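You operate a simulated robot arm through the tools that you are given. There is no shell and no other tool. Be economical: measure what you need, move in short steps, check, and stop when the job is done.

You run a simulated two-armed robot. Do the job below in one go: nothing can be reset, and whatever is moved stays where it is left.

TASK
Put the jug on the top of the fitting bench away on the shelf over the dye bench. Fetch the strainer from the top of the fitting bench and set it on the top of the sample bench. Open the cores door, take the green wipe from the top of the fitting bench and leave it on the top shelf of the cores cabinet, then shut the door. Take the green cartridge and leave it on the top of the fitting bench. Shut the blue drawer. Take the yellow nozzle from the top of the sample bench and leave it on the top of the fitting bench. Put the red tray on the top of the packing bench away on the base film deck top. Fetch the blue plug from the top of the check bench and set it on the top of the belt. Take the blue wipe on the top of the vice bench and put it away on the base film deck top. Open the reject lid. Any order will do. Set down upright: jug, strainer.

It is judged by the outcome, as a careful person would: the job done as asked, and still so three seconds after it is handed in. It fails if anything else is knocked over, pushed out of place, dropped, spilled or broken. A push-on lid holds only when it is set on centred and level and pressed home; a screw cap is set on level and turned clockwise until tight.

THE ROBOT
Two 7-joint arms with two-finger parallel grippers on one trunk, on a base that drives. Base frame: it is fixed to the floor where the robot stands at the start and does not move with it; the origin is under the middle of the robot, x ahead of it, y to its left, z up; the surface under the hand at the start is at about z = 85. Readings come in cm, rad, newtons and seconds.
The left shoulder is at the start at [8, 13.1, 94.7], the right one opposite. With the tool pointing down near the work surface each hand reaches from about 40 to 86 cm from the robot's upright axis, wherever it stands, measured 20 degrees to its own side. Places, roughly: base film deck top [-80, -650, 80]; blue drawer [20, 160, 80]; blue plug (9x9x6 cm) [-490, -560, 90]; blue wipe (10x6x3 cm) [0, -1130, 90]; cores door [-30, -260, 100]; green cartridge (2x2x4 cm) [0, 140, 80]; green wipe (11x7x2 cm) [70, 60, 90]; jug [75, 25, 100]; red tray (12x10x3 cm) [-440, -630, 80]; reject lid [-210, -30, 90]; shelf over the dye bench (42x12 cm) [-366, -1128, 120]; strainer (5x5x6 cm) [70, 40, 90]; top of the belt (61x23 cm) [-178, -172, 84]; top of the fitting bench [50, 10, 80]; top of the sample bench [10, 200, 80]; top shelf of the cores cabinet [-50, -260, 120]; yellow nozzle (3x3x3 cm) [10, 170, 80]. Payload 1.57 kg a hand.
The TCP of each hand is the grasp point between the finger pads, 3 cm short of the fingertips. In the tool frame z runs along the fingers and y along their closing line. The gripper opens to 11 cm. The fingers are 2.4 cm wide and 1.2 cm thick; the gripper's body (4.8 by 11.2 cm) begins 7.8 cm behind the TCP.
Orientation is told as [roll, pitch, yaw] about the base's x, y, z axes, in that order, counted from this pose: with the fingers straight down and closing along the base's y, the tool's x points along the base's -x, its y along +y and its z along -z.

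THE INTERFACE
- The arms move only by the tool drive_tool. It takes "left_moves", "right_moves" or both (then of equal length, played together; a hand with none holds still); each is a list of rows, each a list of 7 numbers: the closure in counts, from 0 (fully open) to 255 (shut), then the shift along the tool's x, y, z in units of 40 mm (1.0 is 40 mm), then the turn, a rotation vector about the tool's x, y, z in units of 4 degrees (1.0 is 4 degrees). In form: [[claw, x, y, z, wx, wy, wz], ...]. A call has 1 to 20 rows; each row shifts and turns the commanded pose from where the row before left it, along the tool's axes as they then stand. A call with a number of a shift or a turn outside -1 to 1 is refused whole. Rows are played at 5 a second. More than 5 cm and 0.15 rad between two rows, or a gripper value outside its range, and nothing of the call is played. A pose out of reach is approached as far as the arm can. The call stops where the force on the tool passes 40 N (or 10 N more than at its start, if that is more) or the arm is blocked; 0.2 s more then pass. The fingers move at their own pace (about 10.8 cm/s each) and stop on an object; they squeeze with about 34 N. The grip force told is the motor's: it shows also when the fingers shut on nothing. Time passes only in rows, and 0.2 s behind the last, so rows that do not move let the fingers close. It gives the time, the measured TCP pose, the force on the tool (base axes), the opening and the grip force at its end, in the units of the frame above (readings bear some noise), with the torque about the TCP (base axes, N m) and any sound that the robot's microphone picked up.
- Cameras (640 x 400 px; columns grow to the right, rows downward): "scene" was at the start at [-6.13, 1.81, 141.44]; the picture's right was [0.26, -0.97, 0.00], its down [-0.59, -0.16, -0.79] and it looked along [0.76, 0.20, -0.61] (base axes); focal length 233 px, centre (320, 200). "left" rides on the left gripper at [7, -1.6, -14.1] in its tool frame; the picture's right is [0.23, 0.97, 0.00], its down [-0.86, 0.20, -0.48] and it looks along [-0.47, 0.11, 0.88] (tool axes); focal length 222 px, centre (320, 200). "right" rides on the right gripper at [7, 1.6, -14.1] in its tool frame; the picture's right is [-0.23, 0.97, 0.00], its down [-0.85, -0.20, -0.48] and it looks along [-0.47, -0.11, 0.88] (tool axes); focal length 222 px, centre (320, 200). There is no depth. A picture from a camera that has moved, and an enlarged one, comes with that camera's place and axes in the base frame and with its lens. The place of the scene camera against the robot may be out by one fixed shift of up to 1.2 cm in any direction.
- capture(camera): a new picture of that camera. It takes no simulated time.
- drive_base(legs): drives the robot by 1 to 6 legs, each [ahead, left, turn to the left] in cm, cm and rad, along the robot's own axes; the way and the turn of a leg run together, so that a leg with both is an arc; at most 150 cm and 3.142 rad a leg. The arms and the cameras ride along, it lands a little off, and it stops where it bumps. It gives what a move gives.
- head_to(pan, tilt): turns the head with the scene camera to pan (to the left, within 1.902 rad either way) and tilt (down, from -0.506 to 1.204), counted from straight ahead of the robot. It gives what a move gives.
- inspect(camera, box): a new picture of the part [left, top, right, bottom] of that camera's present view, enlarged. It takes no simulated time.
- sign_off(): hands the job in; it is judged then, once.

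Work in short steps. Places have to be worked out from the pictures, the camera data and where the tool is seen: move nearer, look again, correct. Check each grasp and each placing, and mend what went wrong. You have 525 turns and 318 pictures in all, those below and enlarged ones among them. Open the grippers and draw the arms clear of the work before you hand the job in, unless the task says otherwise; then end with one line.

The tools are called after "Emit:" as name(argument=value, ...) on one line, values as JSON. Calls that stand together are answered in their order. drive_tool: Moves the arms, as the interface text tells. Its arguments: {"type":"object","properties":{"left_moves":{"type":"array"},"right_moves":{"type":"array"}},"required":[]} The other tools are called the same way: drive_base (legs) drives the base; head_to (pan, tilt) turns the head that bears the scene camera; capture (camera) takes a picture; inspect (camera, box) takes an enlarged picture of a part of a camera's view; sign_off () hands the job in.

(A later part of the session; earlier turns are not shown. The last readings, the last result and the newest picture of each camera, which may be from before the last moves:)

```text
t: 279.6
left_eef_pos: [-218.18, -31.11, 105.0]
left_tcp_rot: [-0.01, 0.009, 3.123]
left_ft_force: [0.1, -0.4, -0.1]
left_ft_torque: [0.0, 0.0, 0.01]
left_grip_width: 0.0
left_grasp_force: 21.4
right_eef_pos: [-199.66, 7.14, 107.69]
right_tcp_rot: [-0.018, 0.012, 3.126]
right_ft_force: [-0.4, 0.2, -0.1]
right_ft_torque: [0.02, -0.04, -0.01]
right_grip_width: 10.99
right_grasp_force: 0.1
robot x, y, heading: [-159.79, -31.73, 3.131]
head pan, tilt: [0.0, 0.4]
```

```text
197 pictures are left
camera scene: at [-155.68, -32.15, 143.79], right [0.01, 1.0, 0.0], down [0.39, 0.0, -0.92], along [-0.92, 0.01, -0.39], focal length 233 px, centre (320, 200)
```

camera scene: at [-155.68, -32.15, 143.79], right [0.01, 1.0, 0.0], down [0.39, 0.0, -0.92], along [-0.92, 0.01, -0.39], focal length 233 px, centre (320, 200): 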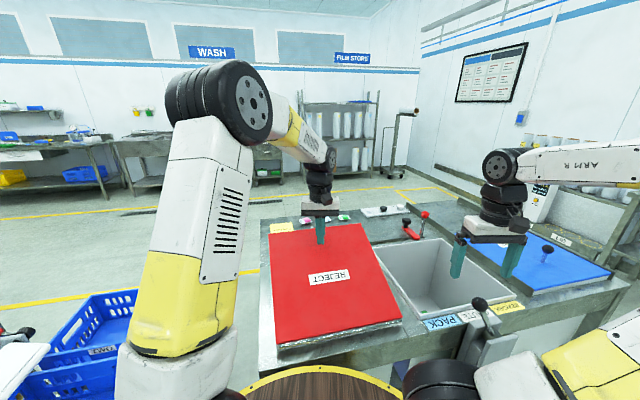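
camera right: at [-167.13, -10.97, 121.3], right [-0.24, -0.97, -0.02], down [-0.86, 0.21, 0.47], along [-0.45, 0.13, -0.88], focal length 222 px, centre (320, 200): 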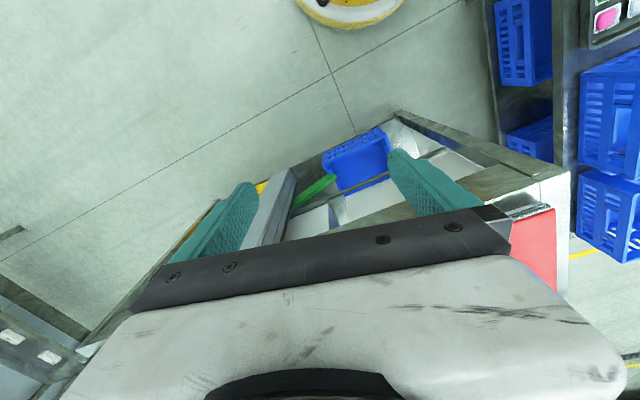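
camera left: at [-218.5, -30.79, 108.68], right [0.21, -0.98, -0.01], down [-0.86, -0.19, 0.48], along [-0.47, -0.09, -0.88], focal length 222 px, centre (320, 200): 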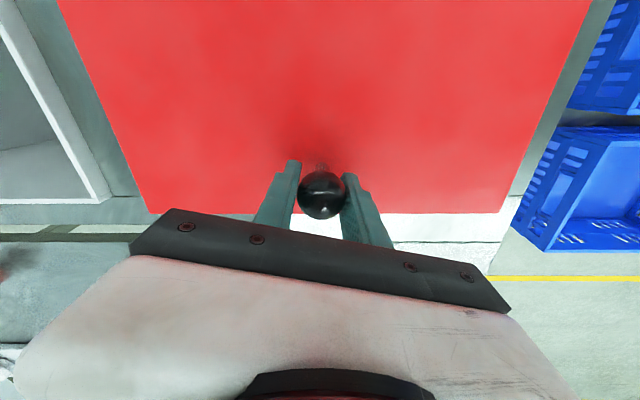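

The ball slipped out and the lid fell back. I regrip lower on the ball and lift more slowly.

Emit:
drive_tool(left_moves=[[60, 0, 0, 0, 0, 0, 0], [60, -0.5, 0, 0.3, 0, 0, 0], [60, -0.5, 0, 0.3, 0, 0, 0], [60, -0.5, 0, 0.3, 0, 0, 0], [60, -0.32, 0.15, 0.6, 0, 0, 0], [60, 0, 0.1, 0.6, 0, 0, 0]])

Emit:
inspect(camera="left", box=[200, 80, 440, 240])

```text
t: 281.0
left_eef_pos: [-225.61, -31.57, 96.82]
left_tcp_rot: [-0.012, 0.001, 3.123]
left_ft_force: [0.3, -0.8, -0.5]
left_ft_torque: [0.0, 0.01, -0.01]
left_grip_width: 8.39
left_grasp_force: 0.1
right_eef_pos: [-199.65, 7.24, 107.66]
right_tcp_rot: [-0.018, 0.015, 3.123]
right_ft_force: [0.2, 0.1, 0.1]
right_ft_torque: [0.01, 0.01, 0.01]
right_grip_width: 11.01
right_grasp_force: 0.0
robot x, y, heading: [-159.98, -31.95, 3.133]
head pan, tilt: [0.0, 0.4]
```

```text
2.50 times, centred on (320, 160) of left
camera zoom: at [-218.61, -30.45, 110.96], right [0.21, -0.98, -0.01], down [-0.86, -0.19, 0.48], along [-0.47, -0.09, -0.88], focal length 555 px, centre (320, 300)
```

zoom: 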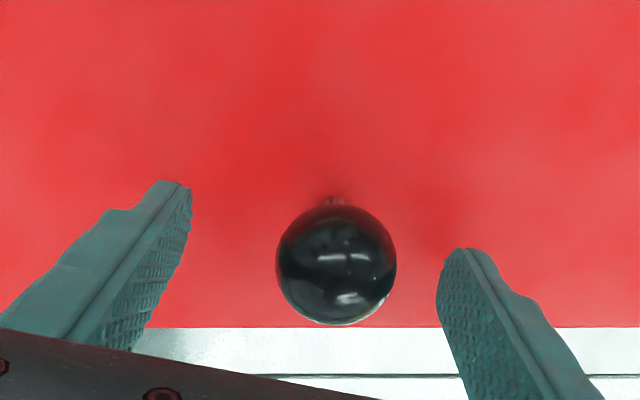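

By its apparent size the ball centre is at about [-224.8, -32, 97.3] — higher than assumed. I regrip centred on it.

Emit:
drive_tool(left_moves=[[60, 0.2, 0.12, -0.05, 0, 0, 0], [255, 0, 0, 0, 0, 0, 0], [255, 0, 0, 0, 0, 0, 0], [255, 0, 0, 0, 0, 0, 0], [255, 0, 0, -0.15, 0, 0, 0]])

```text
t: 282.2
left_eef_pos: [-224.72, -31.88, 97.61]
left_tcp_rot: [-0.011, 0.003, 3.122]
left_ft_force: [3.6, 12.3, -10.4]
left_ft_torque: [0.13, 0.93, -0.02]
left_grip_width: 3.23
left_grasp_force: 41.2
right_eef_pos: [-199.57, 7.17, 107.62]
right_tcp_rot: [-0.018, 0.014, 3.125]
right_ft_force: [-0.1, -0.4, 0.0]
right_ft_torque: [0.0, 0.02, -0.01]
right_grip_width: 11.02
right_grasp_force: 0.0
robot x, y, heading: [-160.0, -31.82, 3.132]
head pan, tilt: [0.0, 0.4]
```

Emit:
drive_tool(left_moves=[[255, 0, -0.08, 0, 0, 0, 0], [255, 0.095, -0.02, -0.25, 0, 0, 0], [255, 0.105, -0.022, -0.25, 0, 0, 0], [255, 0.115, -0.025, -0.245, 0, 0, 0], [255, 0.125, -0.027, -0.24, 0, 0, 0]])

Emit:
capture(camera="left")

```text
t: 283.4
left_eef_pos: [-223.54, -31.64, 101.74]
left_tcp_rot: [-0.013, -0.01, 3.126]
left_ft_force: [-32.4, -3.5, 6.4]
left_ft_torque: [-0.16, 0.86, -0.02]
left_grip_width: 3.24
left_grasp_force: 40.5
right_eef_pos: [-199.81, 7.14, 107.61]
right_tcp_rot: [-0.018, 0.015, 3.124]
right_ft_force: [-0.5, -0.3, 0.3]
right_ft_torque: [0.02, 0.0, 0.03]
right_grip_width: 11.02
right_grasp_force: 0.0
robot x, y, heading: [-160.01, -32.26, 3.134]
head pan, tilt: [0.0, 0.4]
```

```text
195 pictures are left
camera left: at [-216.35, -30.5, 115.76], right [0.21, -0.98, -0.01], down [-0.85, -0.19, 0.48], along [-0.48, -0.09, -0.88], focal length 222 px, centre (320, 200)
```

left: 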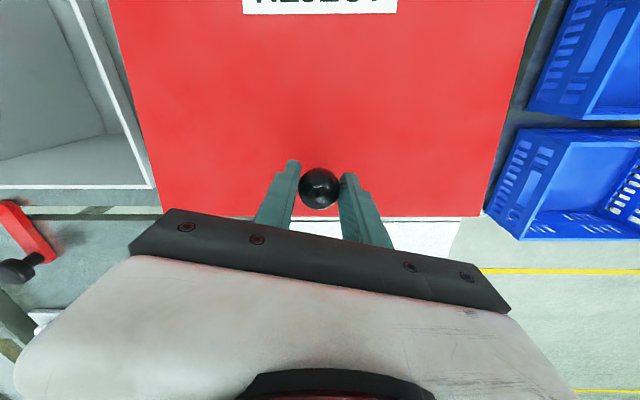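

The lid is rising, but I'm pulling too much toward me. I make the next steps more vertical.

Emit:
drive_tool(left_moves=[[255, -0.1, 0, -0.2, 0, 0, 0], [255, 0.02, 0, -0.25, 0, 0, 0], [255, 0.04, 0, -0.25, 0, 0, 0]])

```text
t: 284.2
left_eef_pos: [-222.62, -31.5, 104.26]
left_tcp_rot: [-0.01, 0.014, 3.12]
left_ft_force: [30.6, -5.5, -21.4]
left_ft_torque: [-0.09, -0.12, 0.07]
left_grip_width: 3.26
left_grasp_force: 41.4
right_eef_pos: [-199.55, 7.1, 107.68]
right_tcp_rot: [-0.017, 0.015, 3.125]
right_ft_force: [0.9, 0.7, -0.6]
right_ft_torque: [-0.01, -0.07, 0.01]
right_grip_width: 11.01
right_grasp_force: 0.1
robot x, y, heading: [-159.54, -31.88, 3.133]
head pan, tilt: [0.0, 0.4]
```

Emit:
drive_tool(left_moves=[[255, 0.3, -0.06, -0.18, 0, 0, 0], [255, 0.3, -0.06, -0.19, 0, 0, 0], [255, 0.32, -0.07, -0.4, 0, 0, 0], [255, 0.35, -0.07, -0.37, 0, 0, 0]])

Emit:
capture(camera="scene")

```text
t: 285.2
left_eef_pos: [-218.02, -30.95, 108.78]
left_tcp_rot: [-0.008, 0.01, 3.124]
left_ft_force: [1.3, -17.3, 4.6]
left_ft_torque: [0.74, -0.13, 0.03]
left_grip_width: 2.9
left_grasp_force: 37.5
right_eef_pos: [-199.83, 7.09, 107.64]
right_tcp_rot: [-0.019, 0.015, 3.126]
right_ft_force: [0.4, 0.0, -0.8]
right_ft_torque: [0.0, -0.05, 0.03]
right_grip_width: 10.98
right_grasp_force: 0.0
robot x, y, heading: [-159.99, -31.73, 3.135]
head pan, tilt: [0.0, 0.4]
```

```text
194 pictures are left
camera scene: at [-155.74, -32.22, 143.79], right [0.01, 1.0, 0.0], down [0.39, 0.0, -0.92], along [-0.92, 0.01, -0.39], focal length 233 px, centre (320, 200)
```

scene: 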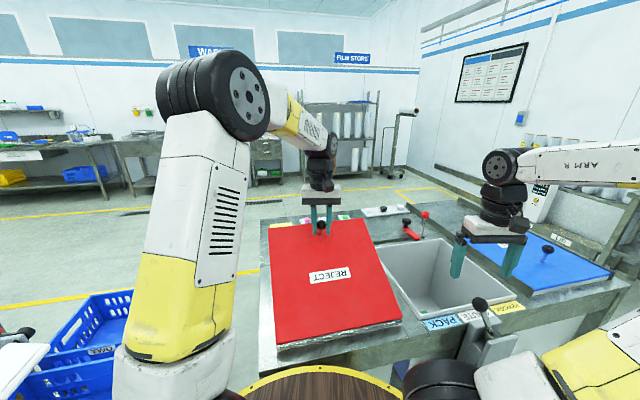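

Emit:
drive_tool(left_moves=[[255, 0.17, 0.08, -0.17, 0, 0, 0], [255, 0.18, 0.04, -0.18, 0, 0, 0], [255, 0.2, -0.02, -0.16, 0, 0, 0], [255, 0.2, -0.02, -0.16, 0, 0, 0]])

```text
t: 286.2
left_eef_pos: [-215.09, -30.9, 111.54]
left_tcp_rot: [-0.013, 0.002, 3.12]
left_ft_force: [-0.9, -0.1, -0.5]
left_ft_torque: [0.02, 0.01, -0.03]
left_grip_width: 0.0
left_grasp_force: 21.2
right_eef_pos: [-199.7, 7.19, 107.64]
right_tcp_rot: [-0.017, 0.014, 3.123]
right_ft_force: [-0.9, 0.0, 0.6]
right_ft_torque: [-0.03, 0.0, 0.01]
right_grip_width: 10.99
right_grasp_force: 0.0
robot x, y, heading: [-160.37, -31.75, 3.13]
head pan, tilt: [0.0, 0.4]
```

It slipped again: the arc was off, loading the grip sideways. From the force data I refit the hinge to about x=-196.4, z=92 with radius 29.5 cm. I regrip deeper and lift slowly along the corrected arc.

Emit:
drive_tool(left_moves=[[60, 0, 0, -0.5, 0, 0, 0], [60, -0.8, 0.1, 0, 0, 0, 0], [60, -0.8, 0.1, 0, 0, 0, 0], [60, -0.8, 0.08, 0.2, 0, 0, 0], [60, 0, 0, 0.9, 0, 0, 0], [60, 0, 0, 0.9, 0, 0, 0], [60, 0, 0, 0.9, 0, 0, 0]])

Emit:
inspect(camera="left", box=[200, 80, 440, 240])

```text
t: 287.8
left_eef_pos: [-224.55, -31.96, 101.93]
left_tcp_rot: [-0.012, 0.0, 3.123]
left_ft_force: [0.0, 0.3, 0.0]
left_ft_torque: [0.01, -0.01, -0.03]
left_grip_width: 8.42
left_grasp_force: 0.0
right_eef_pos: [-199.8, 7.15, 107.7]
right_tcp_rot: [-0.018, 0.014, 3.128]
right_ft_force: [0.1, 0.0, 0.2]
right_ft_torque: [-0.03, 0.02, -0.03]
right_grip_width: 11.0
right_grasp_force: 0.0
robot x, y, heading: [-159.65, -32.02, 3.136]
head pan, tilt: [0.0, 0.4]
```

```text
2.50 times, centred on (320, 160) of left
camera zoom: at [-217.63, -30.75, 116.06], right [0.21, -0.98, -0.01], down [-0.86, -0.19, 0.48], along [-0.47, -0.09, -0.88], focal length 555 px, centre (320, 300)
```

zoom: 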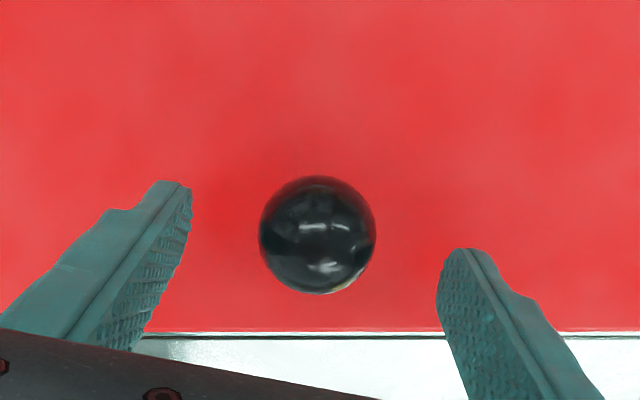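

The lid has stayed a little open (ball now at about [-223.4, -31.8, 101.6]), so its hinge holds by friction. I regrip and follow the corrected arc slowly.

Emit:
drive_tool(left_moves=[[60, 0.26, 0, 0.45, 0, 0, 0], [255, 0, 0, 0, 0, 0, 0], [255, 0, 0, 0, 0, 0, 0], [255, 0, 0, 0, 0, 0, 0]])

Emit:
drive_tool(left_moves=[[255, 0.08, -0.02, -0.24, 0, 0, 0], [255, 0.09, -0.02, -0.24, 0, 0, 0], [255, 0.1, -0.02, -0.235, 0, 0, 0], [255, 0.11, -0.02, -0.235, 0, 0, 0]])

```text
t: 288.8
left_eef_pos: [-223.6, -31.55, 100.13]
left_tcp_rot: [-0.015, 0.0, 3.12]
left_ft_force: [-1.3, 19.4, -6.7]
left_ft_torque: [-0.08, 0.54, -0.07]
left_grip_width: 3.23
left_grasp_force: 41.2
right_eef_pos: [-199.56, 7.24, 107.5]
right_tcp_rot: [-0.015, 0.014, 3.124]
right_ft_force: [-0.3, -0.3, 0.6]
right_ft_torque: [-0.01, -0.02, -0.02]
right_grip_width: 10.99
right_grasp_force: 0.1
robot x, y, heading: [-159.72, -31.56, 3.133]
head pan, tilt: [0.0, 0.4]
```

```text
t: 289.8
left_eef_pos: [-221.89, -31.17, 103.93]
left_tcp_rot: [-0.014, 0.004, 3.119]
left_ft_force: [13.2, 30.9, -19.8]
left_ft_torque: [-0.48, 1.01, -0.07]
left_grip_width: 3.23
left_grasp_force: 41.0
right_eef_pos: [-199.64, 7.27, 107.55]
right_tcp_rot: [-0.016, 0.014, 3.124]
right_ft_force: [-0.8, 0.2, 0.5]
right_ft_torque: [0.0, 0.0, 0.06]
right_grip_width: 11.0
right_grasp_force: 0.1
robot x, y, heading: [-159.57, -31.7, 3.13]
head pan, tilt: [0.0, 0.4]
```

Emit:
drive_tool(left_moves=[[255, 0.1, -0.1, 0, 0, 0, 0], [255, 0.13, -0.05, -0.22, 0, 0, 0], [255, 0.14, -0.03, -0.22, 0, 0, 0], [255, 0.15, -0.03, -0.22, 0, 0, 0], [255, 0.15, -0.03, -0.21, 0, 0, 0]])

Emit:
inspect(camera="left", box=[200, 80, 440, 240])

```text
t: 291.0
left_eef_pos: [-219.68, -30.76, 107.5]
left_tcp_rot: [-0.013, -0.002, 3.123]
left_ft_force: [-14.4, 17.3, -2.0]
left_ft_torque: [-0.18, 0.78, 0.07]
left_grip_width: 3.24
left_grasp_force: 41.0
right_eef_pos: [-199.75, 7.29, 107.5]
right_tcp_rot: [-0.016, 0.014, 3.124]
right_ft_force: [-0.2, 0.7, -0.5]
right_ft_torque: [-0.02, 0.01, -0.01]
right_grip_width: 10.98
right_grasp_force: 0.0
robot x, y, heading: [-160.05, -31.87, 3.134]
head pan, tilt: [0.0, 0.4]
```

```text
2.50 times, centred on (320, 160) of left
camera zoom: at [-212.57, -29.54, 121.66], right [0.21, -0.98, -0.01], down [-0.86, -0.19, 0.48], along [-0.47, -0.09, -0.88], focal length 555 px, centre (320, 300)
```

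zoom: 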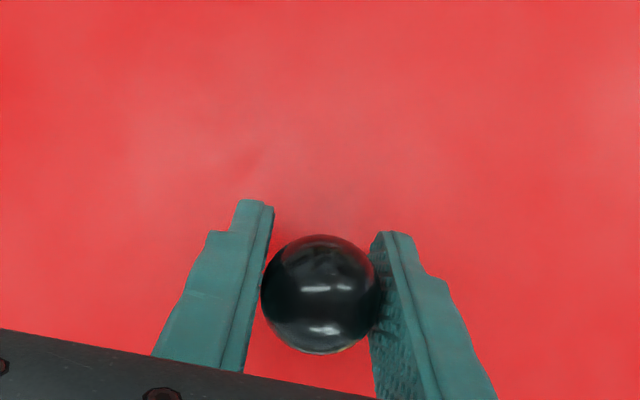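

Held well this time. I continue along the refined arc.

Emit:
drive_tool(left_moves=[[255, 0.14, -0.06, -0.2, 0, 0, 0], [255, 0.16, -0.05, -0.2, 0, 0, 0], [255, 0.18, -0.04, -0.19, 0, 0, 0], [255, 0.18, -0.04, -0.19, 0, 0, 0], [255, 0.19, -0.04, -0.165, 0, 0, 0], [255, 0.19, -0.04, -0.165, 0, 0, 0]])

Emit:
drive_tool(left_moves=[[255, 0.2, -0.04, -0.16, 0, 0, 0], [255, 0.2, -0.04, -0.16, 0, 0, 0], [255, 0.2, -0.04, -0.14, 0, 0, 0], [255, 0.2, -0.04, -0.14, 0, 0, 0], [255, 0.22, -0.045, -0.125, 0, 0, 0], [255, 0.22, -0.045, -0.125, 0, 0, 0]])

Emit:
inspect(camera="left", box=[200, 80, 440, 240])

```text
t: 292.4
left_eef_pos: [-215.38, -29.83, 111.99]
left_tcp_rot: [-0.013, -0.001, 3.122]
left_ft_force: [-14.8, 3.8, 5.5]
left_ft_torque: [-0.1, 0.78, 0.0]
left_grip_width: 3.24
left_grasp_force: 40.9
right_eef_pos: [-199.75, 7.2, 107.6]
right_tcp_rot: [-0.018, 0.014, 3.126]
right_ft_force: [0.6, 0.4, 0.9]
right_ft_torque: [-0.01, -0.01, -0.01]
right_grip_width: 11.01
right_grasp_force: 0.0
robot x, y, heading: [-160.02, -31.74, 3.137]
head pan, tilt: [0.0, 0.4]
```

```text
t: 293.8
left_eef_pos: [-210.43, -28.75, 115.21]
left_tcp_rot: [-0.013, -0.001, 3.12]
left_ft_force: [-14.0, 12.6, 5.8]
left_ft_torque: [-0.11, 0.79, -0.11]
left_grip_width: 3.27
left_grasp_force: 40.7
right_eef_pos: [-199.78, 7.25, 107.51]
right_tcp_rot: [-0.018, 0.014, 3.123]
right_ft_force: [-0.6, 0.8, 0.7]
right_ft_torque: [0.0, 0.01, -0.02]
right_grip_width: 10.98
right_grasp_force: 0.0
robot x, y, heading: [-159.56, -31.87, 3.138]
head pan, tilt: [0.0, 0.4]
```

```text
2.50 times, centred on (320, 160) of left
camera zoom: at [-203.32, -27.63, 129.48], right [0.21, -0.98, -0.01], down [-0.86, -0.19, 0.48], along [-0.47, -0.09, -0.88], focal length 555 px, centre (320, 300)
```

zoom: 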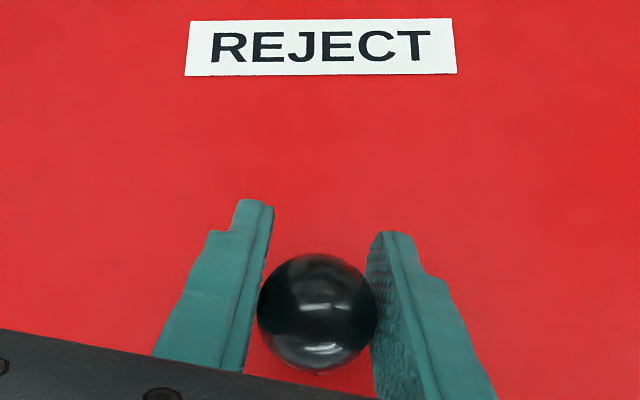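

Emit:
drive_tool(left_moves=[[255, 0.2, -0.05, -0.125, 0, 0, 0], [255, 0.22, -0.05, -0.115, 0, 0, 0], [255, 0.22, -0.05, -0.11, 0, 0, 0], [255, 0.23, -0.05, -0.09, 0, 0, 0], [255, 0.23, -0.05, -0.09, 0, 0, 0], [255, 0.24, -0.05, -0.08, 0, 0, 0], [255, 0.24, -0.05, -0.08, 0, 0, 0]])

Emit:
drive_tool(left_moves=[[255, 0.24, -0.05, -0.06, 0, 0, 0], [255, 0.24, -0.05, -0.06, 0, 0, 0], [255, 0.24, -0.05, -0.04, 0, 0, 0], [255, 0.25, -0.05, -0.04, 0, 0, 0], [255, 0.25, -0.05, -0.02, 0, 0, 0], [255, 0.25, -0.05, -0.02, 0, 0, 0]])

Emit:
capture(camera="left")

Emit:
capture(camera="scene")

```text
t: 295.4
left_eef_pos: [-204.05, -27.46, 118.08]
left_tcp_rot: [-0.014, 0.0, 3.12]
left_ft_force: [-10.7, 25.0, -8.8]
left_ft_torque: [-0.28, 0.85, -0.2]
left_grip_width: 3.24
left_grasp_force: 40.3
right_eef_pos: [-199.69, 7.29, 107.62]
right_tcp_rot: [-0.016, 0.011, 3.124]
right_ft_force: [0.1, 0.0, 0.2]
right_ft_torque: [0.01, 0.01, 0.02]
right_grip_width: 10.98
right_grasp_force: 0.1
robot x, y, heading: [-160.07, -32.34, 3.134]
head pan, tilt: [0.0, 0.4]
```

```text
t: 296.7
left_eef_pos: [-199.48, -26.4, 119.09]
left_tcp_rot: [-0.018, -0.007, 3.12]
left_ft_force: [-2.9, 9.3, -4.9]
left_ft_torque: [0.16, 0.15, -0.11]
left_grip_width: 3.22
left_grasp_force: 40.5
right_eef_pos: [-199.79, 7.22, 107.66]
right_tcp_rot: [-0.017, 0.013, 3.126]
right_ft_force: [0.8, 0.8, 0.9]
right_ft_torque: [0.0, 0.02, 0.02]
right_grip_width: 10.98
right_grasp_force: 0.0
robot x, y, heading: [-159.69, -31.96, 3.132]
head pan, tilt: [0.0, 0.4]
stopped in row 6 (left hand): the force on the tool passed its limit at 41 N (the readings are from after the stop); the commanded pose is now the measured one
```

```text
190 pictures are left
camera left: at [-192.29, -25.41, 133.23], right [0.21, -0.98, -0.02], down [-0.86, -0.19, 0.48], along [-0.47, -0.08, -0.88], focal length 222 px, centre (320, 200)
```

left: 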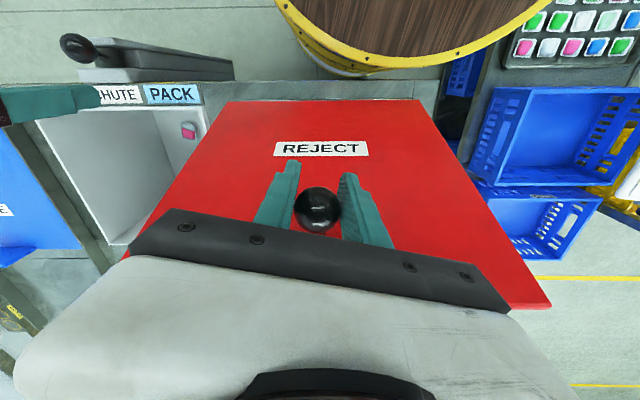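

```text
189 pictures are left
camera scene: at [-155.73, -32.05, 143.79], right [0.01, 1.0, 0.0], down [0.39, 0.0, -0.92], along [-0.92, 0.01, -0.39], focal length 233 px, centre (320, 200)
```

scene: 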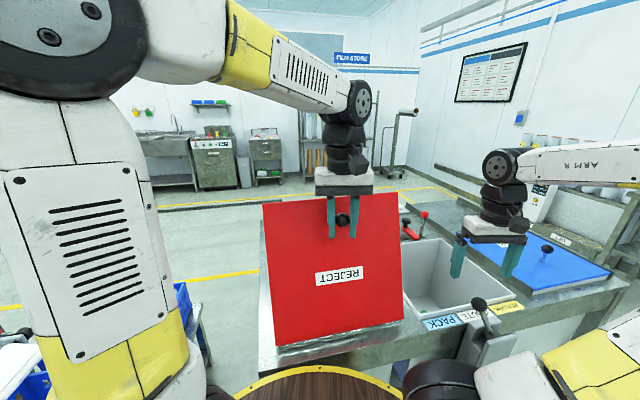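

About 70° open now. I continue by backing the base slowly with the grip held.

Emit:
drive_base(legs=[[-4, 0, 0]])

Emit:
drive_base(legs=[[-5, -1, 0]])

Emit:
capture(camera="scene")

```text
t: 297.6
left_eef_pos: [-196.73, -25.86, 119.35]
left_tcp_rot: [-0.033, -0.019, 3.113]
left_ft_force: [-0.4, 4.0, -1.3]
left_ft_torque: [0.03, -0.19, -0.01]
left_grip_width: 3.26
left_grasp_force: 40.7
right_eef_pos: [-196.86, 7.29, 107.66]
right_tcp_rot: [-0.017, 0.013, 3.122]
right_ft_force: [0.8, 0.3, 0.3]
right_ft_torque: [0.01, 0.01, -0.02]
right_grip_width: 10.99
right_grasp_force: 0.0
robot x, y, heading: [-157.45, -31.81, 3.13]
head pan, tilt: [0.0, 0.4]
stopped in leg 1: the force on the tool passed its limit at 49 N (the readings are from after the stop); the commanded pose is now the measured one
```

```text
t: 298.5
left_eef_pos: [-191.66, -24.71, 119.24]
left_tcp_rot: [-0.032, -0.014, 3.111]
left_ft_force: [-3.9, 20.9, -13.7]
left_ft_torque: [-0.07, -0.87, -0.22]
left_grip_width: 3.23
left_grasp_force: 40.7
right_eef_pos: [-191.8, 8.32, 107.51]
right_tcp_rot: [-0.017, 0.015, 3.122]
right_ft_force: [1.2, -0.2, -0.4]
right_ft_torque: [-0.02, 0.0, -0.01]
right_grip_width: 11.01
right_grasp_force: 0.0
robot x, y, heading: [-152.37, -30.7, 3.133]
head pan, tilt: [0.0, 0.4]
```

```text
188 pictures are left
camera scene: at [-147.96, -31.01, 143.79], right [0.01, 1.0, 0.0], down [0.39, -0.01, -0.92], along [-0.92, 0.01, -0.39], focal length 233 px, centre (320, 200)
```

scene: 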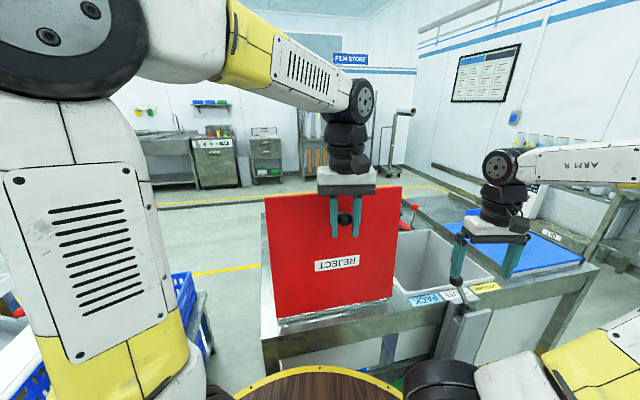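

The lid is about vertical. I raise the right hand for clearance and back up another 5 cm so it goes past vertical.

Emit:
drive_tool(right_moves=[[0, 0, 0, -0.9, 0, 0, 0], [0, 0, 0, -0.9, 0, 0, 0], [0, 0, 0, -0.9, 0, 0, 0]])

Emit:
drive_base(legs=[[-4, -1, 0]])

Emit:
capture(camera="left")

Emit:
capture(camera="scene")

```text
t: 299.3
left_eef_pos: [-191.56, -24.77, 119.3]
left_tcp_rot: [-0.033, -0.015, 3.112]
left_ft_force: [-4.3, 10.6, -7.7]
left_ft_torque: [0.01, 0.08, -0.09]
left_grip_width: 3.22
left_grasp_force: 40.5
right_eef_pos: [-191.9, 8.19, 118.5]
right_tcp_rot: [-0.018, 0.014, 3.122]
right_ft_force: [-0.2, 0.9, 0.1]
right_ft_torque: [0.02, 0.0, 0.0]
right_grip_width: 11.02
right_grasp_force: 0.0
robot x, y, heading: [-152.16, -30.56, 3.131]
head pan, tilt: [0.0, 0.4]
```

```text
t: 300.3
left_eef_pos: [-187.69, -24.1, 118.98]
left_tcp_rot: [-0.029, -0.008, 3.111]
left_ft_force: [0.5, 0.9, 0.0]
left_ft_torque: [-0.1, -0.14, 0.03]
left_grip_width: 3.22
left_grasp_force: 40.5
right_eef_pos: [-188.08, 9.02, 118.44]
right_tcp_rot: [-0.018, 0.013, 3.122]
right_ft_force: [-0.3, 0.4, -0.2]
right_ft_torque: [0.0, -0.03, 0.01]
right_grip_width: 10.99
right_grasp_force: 0.0
robot x, y, heading: [-148.62, -29.92, 3.128]
head pan, tilt: [0.0, 0.4]
stopped in leg 1: the force on the tool passed its limit at 42 N (the readings are from after the stop); the commanded pose is now the measured one
```

```text
187 pictures are left
camera left: at [-180.62, -23.15, 133.12], right [0.2, -0.98, -0.03], down [-0.86, -0.19, 0.48], along [-0.48, -0.07, -0.88], focal length 222 px, centre (320, 200)
```

left: 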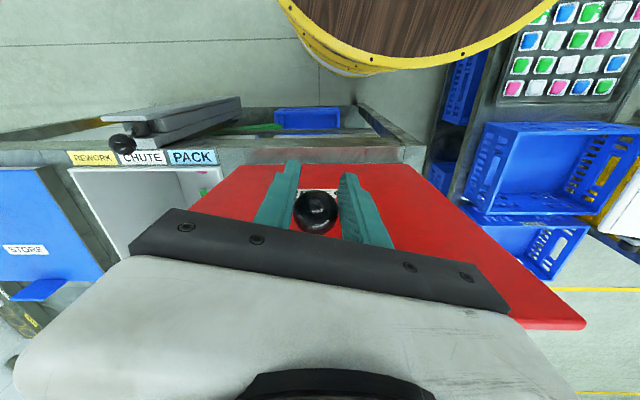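

```text
186 pictures are left
camera scene: at [-144.14, -30.21, 143.79], right [0.01, 1.0, 0.0], down [0.39, 0.0, -0.92], along [-0.92, 0.01, -0.39], focal length 233 px, centre (320, 200)
```

scene: 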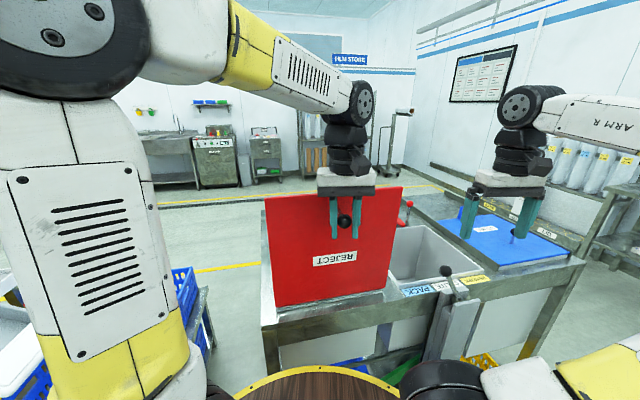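

The lid is now at roughly 94°. I check whether it goes further with a gentle pull.

Emit:
drive_tool(left_moves=[[255, 0.15, -0.03, 0.02, 0, 0, 0], [255, 0.15, -0.03, 0.02, 0, 0, 0], [255, 0.15, -0.03, 0.03, 0, 0, 0], [255, 0.15, -0.03, 0.03, 0, 0, 0]])

```text
t: 301.3
left_eef_pos: [-185.26, -23.71, 118.55]
left_tcp_rot: [-0.029, -0.007, 3.111]
left_ft_force: [-0.8, -0.6, -0.5]
left_ft_torque: [0.01, 0.0, -0.04]
left_grip_width: 0.01
left_grasp_force: 21.1
right_eef_pos: [-188.14, 9.06, 118.51]
right_tcp_rot: [-0.017, 0.013, 3.123]
right_ft_force: [-0.2, 0.0, -0.5]
right_ft_torque: [-0.01, -0.02, 0.0]
right_grip_width: 11.01
right_grasp_force: 0.0
robot x, y, heading: [-148.49, -29.93, 3.127]
head pan, tilt: [0.0, 0.4]
```

Emit:
capture(camera="scene")

Emit:
capture(camera="left")

```text
185 pictures are left
camera scene: at [-144.16, -30.21, 143.79], right [0.01, 1.0, 0.0], down [0.39, 0.0, -0.92], along [-0.92, 0.01, -0.39], focal length 233 px, centre (320, 200)
```

scene: 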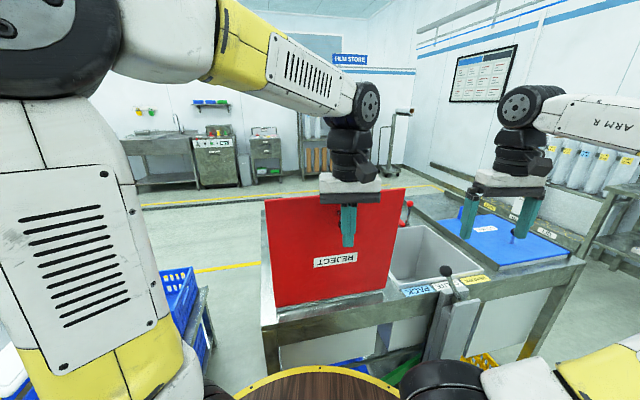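

```text
184 pictures are left
camera left: at [-178.12, -22.74, 132.76], right [0.2, -0.98, -0.03], down [-0.86, -0.19, 0.48], along [-0.47, -0.07, -0.88], focal length 222 px, centre (320, 200)
```

left: 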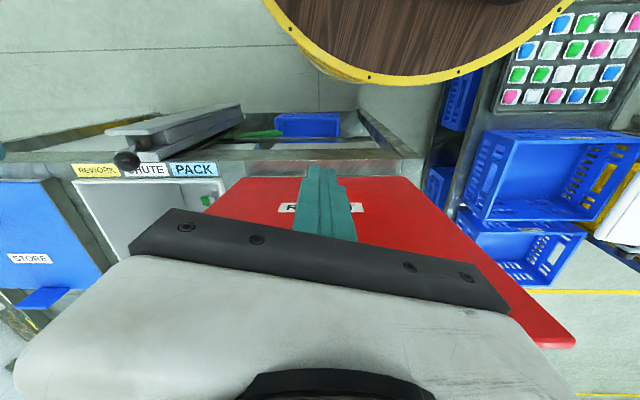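

The lid stands open by itself at about vertical. I lift the hand away, back off, turn around and return to the fitting bench for the jug.

Emit:
drive_tool(left_moves=[[255, 0, 0, -0.9, 0, 0, 0], [255, 0, 0, -0.9, 0, 0, 0], [200, 0, 0.3, -0.5, 0, 0, 0]])

Emit:
drive_base(legs=[[-80, 0, 0], [0, 0, -3.128], [0, 42, 0]])

Emit:
head_to(pan=0.0, tilt=0.5)

Emit:
capture(camera="scene")

```text
t: 302.1
left_eef_pos: [-185.42, -24.92, 127.7]
left_tcp_rot: [-0.028, -0.01, 3.11]
left_ft_force: [-0.1, -0.4, 0.2]
left_ft_torque: [-0.03, 0.0, -0.01]
left_grip_width: 2.35
left_grasp_force: 0.1
right_eef_pos: [-188.11, 9.01, 118.48]
right_tcp_rot: [-0.018, 0.014, 3.123]
right_ft_force: [-0.1, 0.3, -0.4]
right_ft_torque: [-0.03, 0.02, 0.0]
right_grip_width: 11.01
right_grasp_force: 0.1
robot x, y, heading: [-148.58, -30.1, 3.131]
head pan, tilt: [0.0, 0.4]
```

```text
t: 315.9
left_eef_pos: [-31.92, 7.32, 127.82]
left_tcp_rot: [-0.028, -0.009, -0.02]
left_ft_force: [-0.3, -0.8, 0.0]
left_ft_torque: [0.0, -0.01, -0.02]
left_grip_width: 2.39
left_grasp_force: 0.1
right_eef_pos: [-28.81, -26.57, 118.42]
right_tcp_rot: [-0.018, 0.013, -0.011]
right_ft_force: [-0.6, 0.2, -1.2]
right_ft_torque: [0.0, 0.01, 0.0]
right_grip_width: 10.99
right_grasp_force: 0.1
robot x, y, heading: [-69.22, 11.97, -0.007]
head pan, tilt: [0.0, 0.4]
```

```text
t: 316.6
left_eef_pos: [-31.87, 7.4, 127.72]
left_tcp_rot: [-0.029, -0.01, -0.019]
left_ft_force: [0.4, -0.7, -0.2]
left_ft_torque: [-0.02, 0.01, 0.0]
left_grip_width: 2.39
left_grasp_force: 0.0
right_eef_pos: [-28.83, -26.56, 118.46]
right_tcp_rot: [-0.016, 0.014, -0.011]
right_ft_force: [-0.5, -0.1, 0.0]
right_ft_torque: [0.0, 0.01, 0.0]
right_grip_width: 10.98
right_grasp_force: 0.1
robot x, y, heading: [-68.89, 11.92, -0.005]
head pan, tilt: [0.0, 0.499]
```

```text
183 pictures are left
camera scene: at [-74.27, 11.53, 142.88], right [0.0, -1.0, 0.0], down [-0.48, 0.0, -0.88], along [0.88, 0.0, -0.48], focal length 233 px, centre (320, 200)
```

scene: 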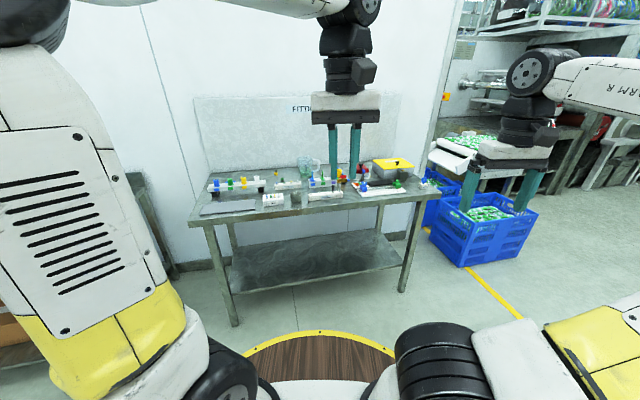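

I drive up to the bench and, on the way, turn the left gripper 90° so its fingers will close along x (clear of the jug's handle).

Emit:
drive_tool(left_moves=[[0, 0, 0.9, 0, 0, 0, 0], [0, 0, 0.9, 0, 0, 0, 0], [0, 0, 0.9, 0, 0, 0, 0], [0, 0, 0.9, 0, 0, 0, 0], [0, 0, 0.9, 0, 0, 0, 0], [0, 0, 0.9, 0, 0, 0, 0], [0, 0, 0, 0, 0, 0, -1], [0, 0, 0, 0, 0, 0, -1], [0, 0, 0, 0, 0, 0, -1], [0, 0, 0, 0, 0, 0, -1], [0, 0, 0, 0, 0, 0, -1], [0, 0, 0, 0, 0, 0, -1], [0, 0, 0, 0, 0, 0, -1], [0, 0, 0, 0, 0, 0, -1], [0, 0, 0, 0, 0, 0, -1], [0, 0, 0, 0, 0, 0, -1], [0, 0, 0, 0, 0, 0, -1], [0, 0, 0, 0, 0, 0, -1], [0, 0, 0, 0, 0, 0, -1], [0, 0, 0, 0, 0, 0, -1]])

Emit:
drive_tool(left_moves=[[0, 0, 0, 0, 0, 0, -1], [0, 0, 0, 0, 0, 0, -1], [0, 0, 0, 0, 0, 0, -1], [0, 0, 0, 0, 0, 0, -1], [0, 0, 0, 0, 0, 0, -1], [0, 0, 0, 0, 0, 0, -1], [0, 0, 0, 0, 0, 0, -1], [0, 0, 0, 0, 0, 0, -1], [0, 0, 0, 0, 0, 0, -0.8]])

Emit:
drive_base(legs=[[60, -7, 0]])

Emit:
capture(camera="left")

Emit:
capture(camera="scene")

```text
t: 320.8
left_eef_pos: [-31.38, 29.06, 127.17]
left_tcp_rot: [-0.022, 0.02, 0.959]
left_ft_force: [-0.9, 0.7, 0.0]
left_ft_torque: [-0.03, 0.03, 0.02]
left_grip_width: 10.98
left_grasp_force: 0.0
right_eef_pos: [-28.83, -26.57, 118.46]
right_tcp_rot: [-0.016, 0.014, -0.01]
right_ft_force: [-0.1, 0.0, 0.2]
right_ft_torque: [-0.03, -0.02, 0.01]
right_grip_width: 10.98
right_grasp_force: 0.1
robot x, y, heading: [-69.01, 12.04, -0.008]
head pan, tilt: [0.0, 0.499]
```

```text
t: 322.8
left_eef_pos: [-31.39, 28.96, 127.04]
left_tcp_rot: [-0.009, 0.029, 1.57]
left_ft_force: [1.2, -0.4, -1.6]
left_ft_torque: [0.02, 0.01, 0.03]
left_grip_width: 10.99
left_grasp_force: 0.0
right_eef_pos: [-28.81, -26.52, 118.51]
right_tcp_rot: [-0.018, 0.014, -0.01]
right_ft_force: [-0.4, 1.1, 0.4]
right_ft_torque: [0.0, 0.01, 0.01]
right_grip_width: 11.01
right_grasp_force: 0.1
robot x, y, heading: [-68.69, 11.89, -0.002]
head pan, tilt: [0.0, 0.499]
```

```text
t: 326.2
left_eef_pos: [28.73, 21.88, 127.1]
left_tcp_rot: [-0.011, 0.03, 1.571]
left_ft_force: [0.2, 0.2, -0.3]
left_ft_torque: [-0.03, 0.0, 0.0]
left_grip_width: 10.99
left_grasp_force: 0.1
right_eef_pos: [31.36, -33.55, 118.58]
right_tcp_rot: [-0.017, 0.014, -0.013]
right_ft_force: [-0.7, 0.1, 0.4]
right_ft_torque: [0.01, -0.01, -0.04]
right_grip_width: 11.0
right_grasp_force: 0.1
robot x, y, heading: [-8.75, 4.83, -0.006]
head pan, tilt: [0.0, 0.499]
```

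```text
182 pictures are left
camera left: at [30.3, 15.21, 141.47], right [-0.97, -0.23, 0.0], down [-0.2, 0.87, 0.45], along [-0.1, 0.44, -0.89], focal length 222 px, centre (320, 200)
```

left: 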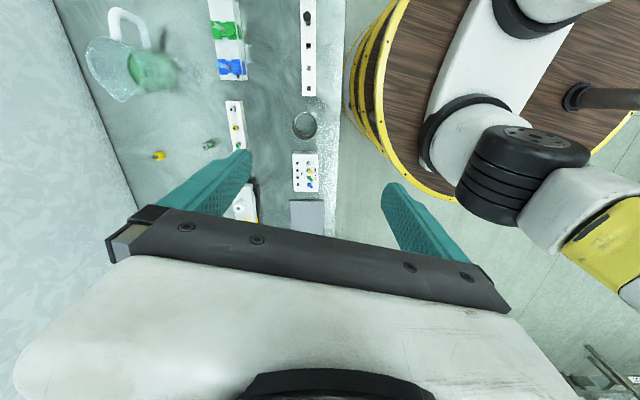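

```text
181 pictures are left
camera scene: at [-14.16, 4.44, 142.87], right [0.0, -1.0, 0.0], down [-0.48, 0.0, -0.88], along [0.88, 0.0, -0.48], focal length 233 px, centre (320, 200)
```

scene: 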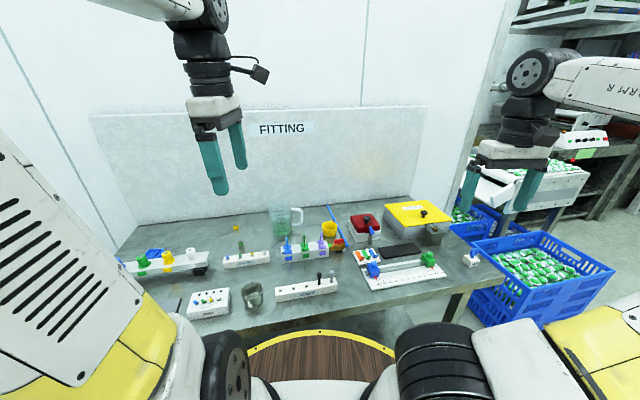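

The jug stands at about [67, 21], rim at z≈97, handle toward -y. I move the left hand above it for a close view.

Emit:
drive_tool(left_moves=[[0, 0, -0.9, 0, -0.16, -0.43, 0], [0, 0, -0.9, 0, 0, 0, 0], [0, 0, -0.9, 0.2, 0, 0, 0], [0, 0, -0.9, 0.3, 0, 0, 0], [0, 0, -0.9, 0.3, 0, 0, 0], [0, 0, -0.9, 0.3, 0, 0, 0], [0, 0, -0.9, 0.3, 0, 0, 0], [0, 0, -0.9, 0.3, 0, 0, 0], [0, 0.2, -0.9, 0.3, 0, 0, 0], [0, 0.2, -0.9, 0.3, 0, 0, 0]])

Emit:
capture(camera="left")

```text
t: 328.4
left_eef_pos: [64.69, 20.53, 118.01]
left_tcp_rot: [0.004, -0.003, 1.571]
left_ft_force: [-0.2, -0.2, 1.2]
left_ft_torque: [-0.02, -0.06, -0.01]
left_grip_width: 10.99
left_grasp_force: 0.1
right_eef_pos: [31.37, -33.55, 118.49]
right_tcp_rot: [-0.017, 0.015, -0.009]
right_ft_force: [0.1, 0.1, 0.7]
right_ft_torque: [0.01, -0.07, 0.0]
right_grip_width: 11.0
right_grasp_force: 0.0
robot x, y, heading: [-8.85, 4.74, 0.003]
head pan, tilt: [0.0, 0.499]
```

```text
180 pictures are left
camera left: at [66.45, 13.28, 132.02], right [-0.97, -0.23, 0.0], down [-0.2, 0.85, 0.48], along [-0.11, 0.47, -0.88], focal length 222 px, centre (320, 200)
```

left: 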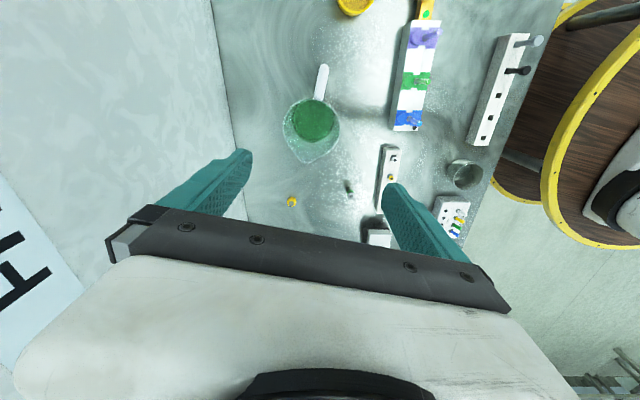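

Rim width is about 8.6 cm, centre about [66.5, 20.2]. I go down in two stages.

Emit:
drive_tool(left_moves=[[0, 0.08, -0.45, 0.6, 0, 0, 0], [0, 0, 0, 0.9, 0, 0, 0], [0, 0, 0, 0.9, 0, 0, 0], [0, 0, 0, 0.9, 0, 0, 0], [0, 0, 0, 0.6, 0, 0, 0]])

Emit:
capture(camera="left")

```text
t: 329.6
left_eef_pos: [66.58, 20.08, 102.23]
left_tcp_rot: [0.001, -0.003, 1.57]
left_ft_force: [-0.4, -0.4, -0.5]
left_ft_torque: [0.03, -0.02, 0.0]
left_grip_width: 11.02
left_grasp_force: 0.1
right_eef_pos: [31.46, -33.58, 118.47]
right_tcp_rot: [-0.017, 0.014, -0.01]
right_ft_force: [0.1, 0.7, -0.5]
right_ft_torque: [0.0, -0.03, 0.01]
right_grip_width: 11.0
right_grasp_force: 0.1
robot x, y, heading: [-8.9, 4.75, -0.002]
head pan, tilt: [0.0, 0.499]
```

```text
179 pictures are left
camera left: at [68.22, 12.93, 116.34], right [-0.97, -0.23, 0.0], down [-0.2, 0.85, 0.48], along [-0.11, 0.47, -0.88], focal length 222 px, centre (320, 200)
```

left: 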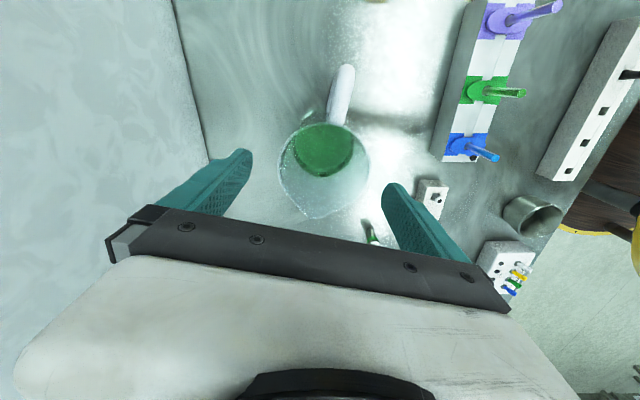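

Nicely centred. I descend and close gently around the jug.

Emit:
drive_tool(left_moves=[[0, 0, 0, 0.6, 0, 0, 0], [0, 0, 0, 0.6, 0, 0, 0], [0, 0, 0, 0.6, 0, 0, 0], [0, 0, 0, 0.6, 0, 0, 0], [0, 0, 0, 0.28, 0, 0, 0], [255, 0, 0, 0, 0, 0, 0], [255, 0, 0, 0, 0, 0, 0], [255, 0, 0, 0, 0, 0, 0], [255, 0, 0, 0, 0, 0, 0]])

Emit:
capture(camera="left")

```text
t: 331.6
left_eef_pos: [66.56, 20.01, 91.47]
left_tcp_rot: [0.004, -0.001, 1.57]
left_ft_force: [0.6, 0.8, -0.4]
left_ft_torque: [0.0, -0.17, -0.03]
left_grip_width: 8.76
left_grasp_force: 34.4
right_eef_pos: [31.39, -33.54, 118.52]
right_tcp_rot: [-0.017, 0.014, -0.012]
right_ft_force: [-0.2, 0.0, -0.2]
right_ft_torque: [0.0, 0.0, 0.03]
right_grip_width: 11.0
right_grasp_force: 0.1
robot x, y, heading: [-8.82, 4.76, -0.006]
head pan, tilt: [0.0, 0.499]
```

```text
178 pictures are left
camera left: at [68.13, 12.91, 105.65], right [-0.97, -0.23, 0.0], down [-0.2, 0.85, 0.48], along [-0.11, 0.47, -0.88], focal length 222 px, centre (320, 200)
```

left: 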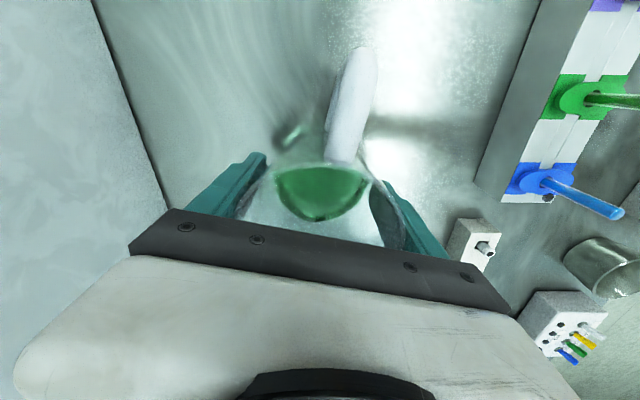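

Jug gripped (8.76 cm). I lift it gently.

Emit:
drive_tool(left_moves=[[255, 0, 0, -0.2, 0, 0, 0], [255, 0, 0, -0.4, 0, 0, 0], [255, 0, 0, -0.5, 0, 0, 0], [255, 0, 0, -0.5, 0, 0, 0], [255, 0, 0, -0.5, 0, 0, 0], [255, 0, 0, -0.5, 0, 0, 0], [255, 0, 0, -0.5, 0, 0, 0], [255, 0, 0, -0.5, 0, 0, 0], [255, 0, 0, -0.5, 0, 0, 0], [255, 0, 0, -0.5, 0, 0, 0], [255, 0, 0, -0.4, 0, 0, 0], [255, 0, 0.2, 0, 0, 0, 0], [255, 0, 0.4, 0, 0, 0, 0], [255, 0, 0.5, 0, 0, 0, 0], [255, 0, 0.5, 0, 0, 0, 0], [255, 0, 0.5, 0, 0, 0, 0], [255, 0, 0.5, 0, 0, 0, 0], [255, 0, 0.5, 0, 0, 0, 0], [255, 0, 0.4, 0, 0, 0, 0]])

Emit:
capture(camera="left")

Emit:
capture(camera="scene")

```text
t: 335.6
left_eef_pos: [52.39, 20.18, 111.62]
left_tcp_rot: [0.004, 0.0, 1.572]
left_ft_force: [-0.1, 0.1, -2.4]
left_ft_torque: [0.0, 0.03, 0.05]
left_grip_width: 8.77
left_grasp_force: 34.6
right_eef_pos: [31.35, -33.56, 118.5]
right_tcp_rot: [-0.017, 0.014, -0.01]
right_ft_force: [0.9, 0.4, 0.0]
right_ft_torque: [0.03, 0.02, 0.0]
right_grip_width: 11.0
right_grasp_force: 0.1
robot x, y, heading: [-8.71, 5.04, 0.003]
head pan, tilt: [0.0, 0.499]
```

```text
177 pictures are left
camera left: at [54.14, 12.92, 125.69], right [-0.97, -0.23, 0.0], down [-0.2, 0.85, 0.48], along [-0.11, 0.47, -0.88], focal length 222 px, centre (320, 200)
```

left: 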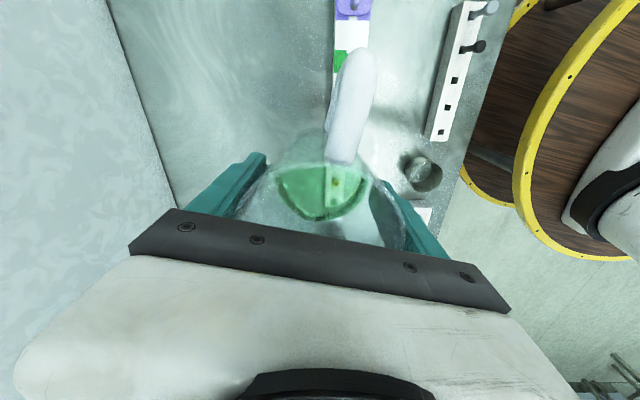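

```text
176 pictures are left
camera scene: at [-14.12, 4.44, 142.87], right [0.0, -1.0, 0.0], down [-0.48, 0.0, -0.88], along [0.88, 0.0, -0.48], focal length 233 px, centre (320, 200)
```

scene: 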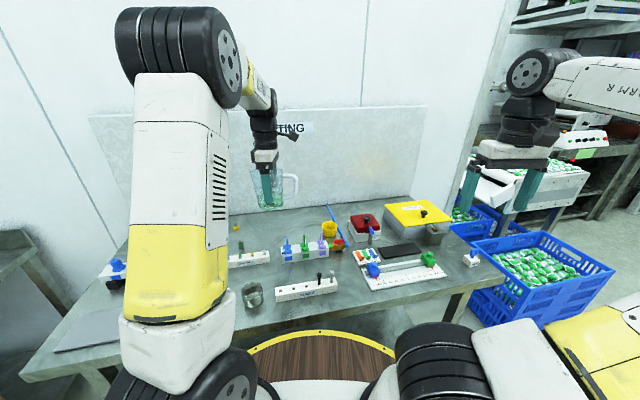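

The jug is upright and secure. I back away and head south along the aisle in stages.

Emit:
drive_base(legs=[[-50, 0, 0], [0, 0, -1.25]])

Emit:
drive_tool(left_moves=[[255, 0, 0.4, 0, 0, 0, 0], [255, 0, 0.5, 0, 0, 0, 0], [255, 0, 0.5, 0, 0, 0, 0], [255, 0, 0.5, 0, 0, 0, 0], [255, 0, 0.5, 0, 0, 0, 0], [255, 0, 0.5, 0, 0, 0, 0], [255, 0, 0.4, 0, 0, 0, 0]])

Emit:
drive_base(legs=[[120, 0, 0], [80, 0, -0.15], [90, 0, 0]])

Emit:
head_to(pan=0.0, tilt=0.2)

Emit:
capture(camera="scene")

```text
t: 341.6
left_eef_pos: [-24.83, -48.36, 111.57]
left_tcp_rot: [0.006, -0.002, 0.327]
left_ft_force: [0.3, -0.2, -1.5]
left_ft_torque: [0.0, 0.02, 0.03]
left_grip_width: 8.77
left_grasp_force: 33.8
right_eef_pos: [-82.54, -45.43, 118.6]
right_tcp_rot: [-0.017, 0.014, -1.255]
right_ft_force: [-0.3, 0.9, -1.0]
right_ft_torque: [-0.06, 0.03, 0.01]
right_grip_width: 10.99
right_grasp_force: 0.0
robot x, y, heading: [-58.97, 5.0, -1.247]
head pan, tilt: [0.0, 0.499]
```

```text
t: 343.2
left_eef_pos: [-29.08, -35.86, 111.58]
left_tcp_rot: [0.004, -0.002, 0.324]
left_ft_force: [-0.4, 0.4, -2.4]
left_ft_torque: [0.03, 0.0, -0.01]
left_grip_width: 8.79
left_grasp_force: 34.1
right_eef_pos: [-82.41, -45.56, 118.51]
right_tcp_rot: [-0.018, 0.015, -1.255]
right_ft_force: [-0.5, -0.1, 0.0]
right_ft_torque: [0.05, 0.01, -0.01]
right_grip_width: 11.0
right_grasp_force: 0.0
robot x, y, heading: [-58.88, 4.7, -1.249]
head pan, tilt: [0.0, 0.499]
```

```text
t: 352.6
left_eef_pos: [22.45, -221.87, 111.59]
left_tcp_rot: [0.003, -0.002, 0.198]
left_ft_force: [0.6, -0.6, -1.0]
left_ft_torque: [-0.01, 0.01, -0.01]
left_grip_width: 8.77
left_grasp_force: 33.8
right_eef_pos: [-31.77, -223.99, 118.51]
right_tcp_rot: [-0.019, 0.033, -1.395]
right_ft_force: [1.2, 17.4, 3.4]
right_ft_torque: [-2.3, 0.29, -0.48]
right_grip_width: 10.98
right_grasp_force: 0.1
robot x, y, heading: [-1.79, -177.81, -1.376]
head pan, tilt: [0.0, 0.499]
stopped in leg 2: the force on the tool passed its limit at 129 N (the readings are from after the stop); the commanded pose is now the measured one
```

```text
t: 353.4
left_eef_pos: [22.46, -221.83, 111.71]
left_tcp_rot: [0.003, -0.002, 0.197]
left_ft_force: [0.1, -0.1, -2.8]
left_ft_torque: [0.03, 0.0, -0.01]
left_grip_width: 8.8
left_grasp_force: 33.9
right_eef_pos: [-31.73, -223.92, 118.51]
right_tcp_rot: [-0.018, 0.032, -1.394]
right_ft_force: [1.5, 22.6, 5.0]
right_ft_torque: [-3.08, 0.34, -0.67]
right_grip_width: 10.98
right_grasp_force: 0.1
robot x, y, heading: [-1.73, -177.88, -1.375]
head pan, tilt: [0.0, 0.201]
```

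```text
175 pictures are left
camera scene: at [-3.31, -173.57, 145.63], right [-0.98, -0.19, 0.0], down [-0.04, 0.2, -0.98], along [0.19, -0.96, -0.2], focal length 233 px, centre (320, 200)
```

scene: 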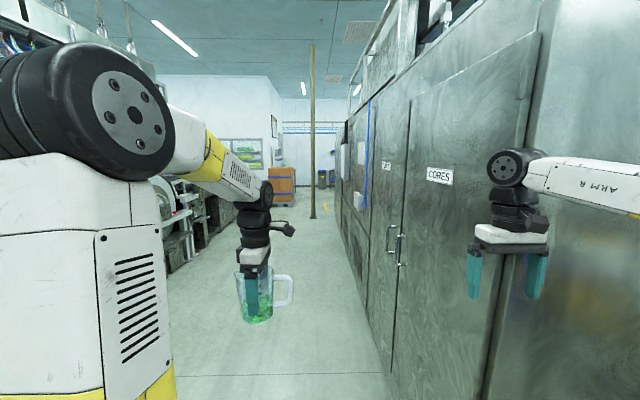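

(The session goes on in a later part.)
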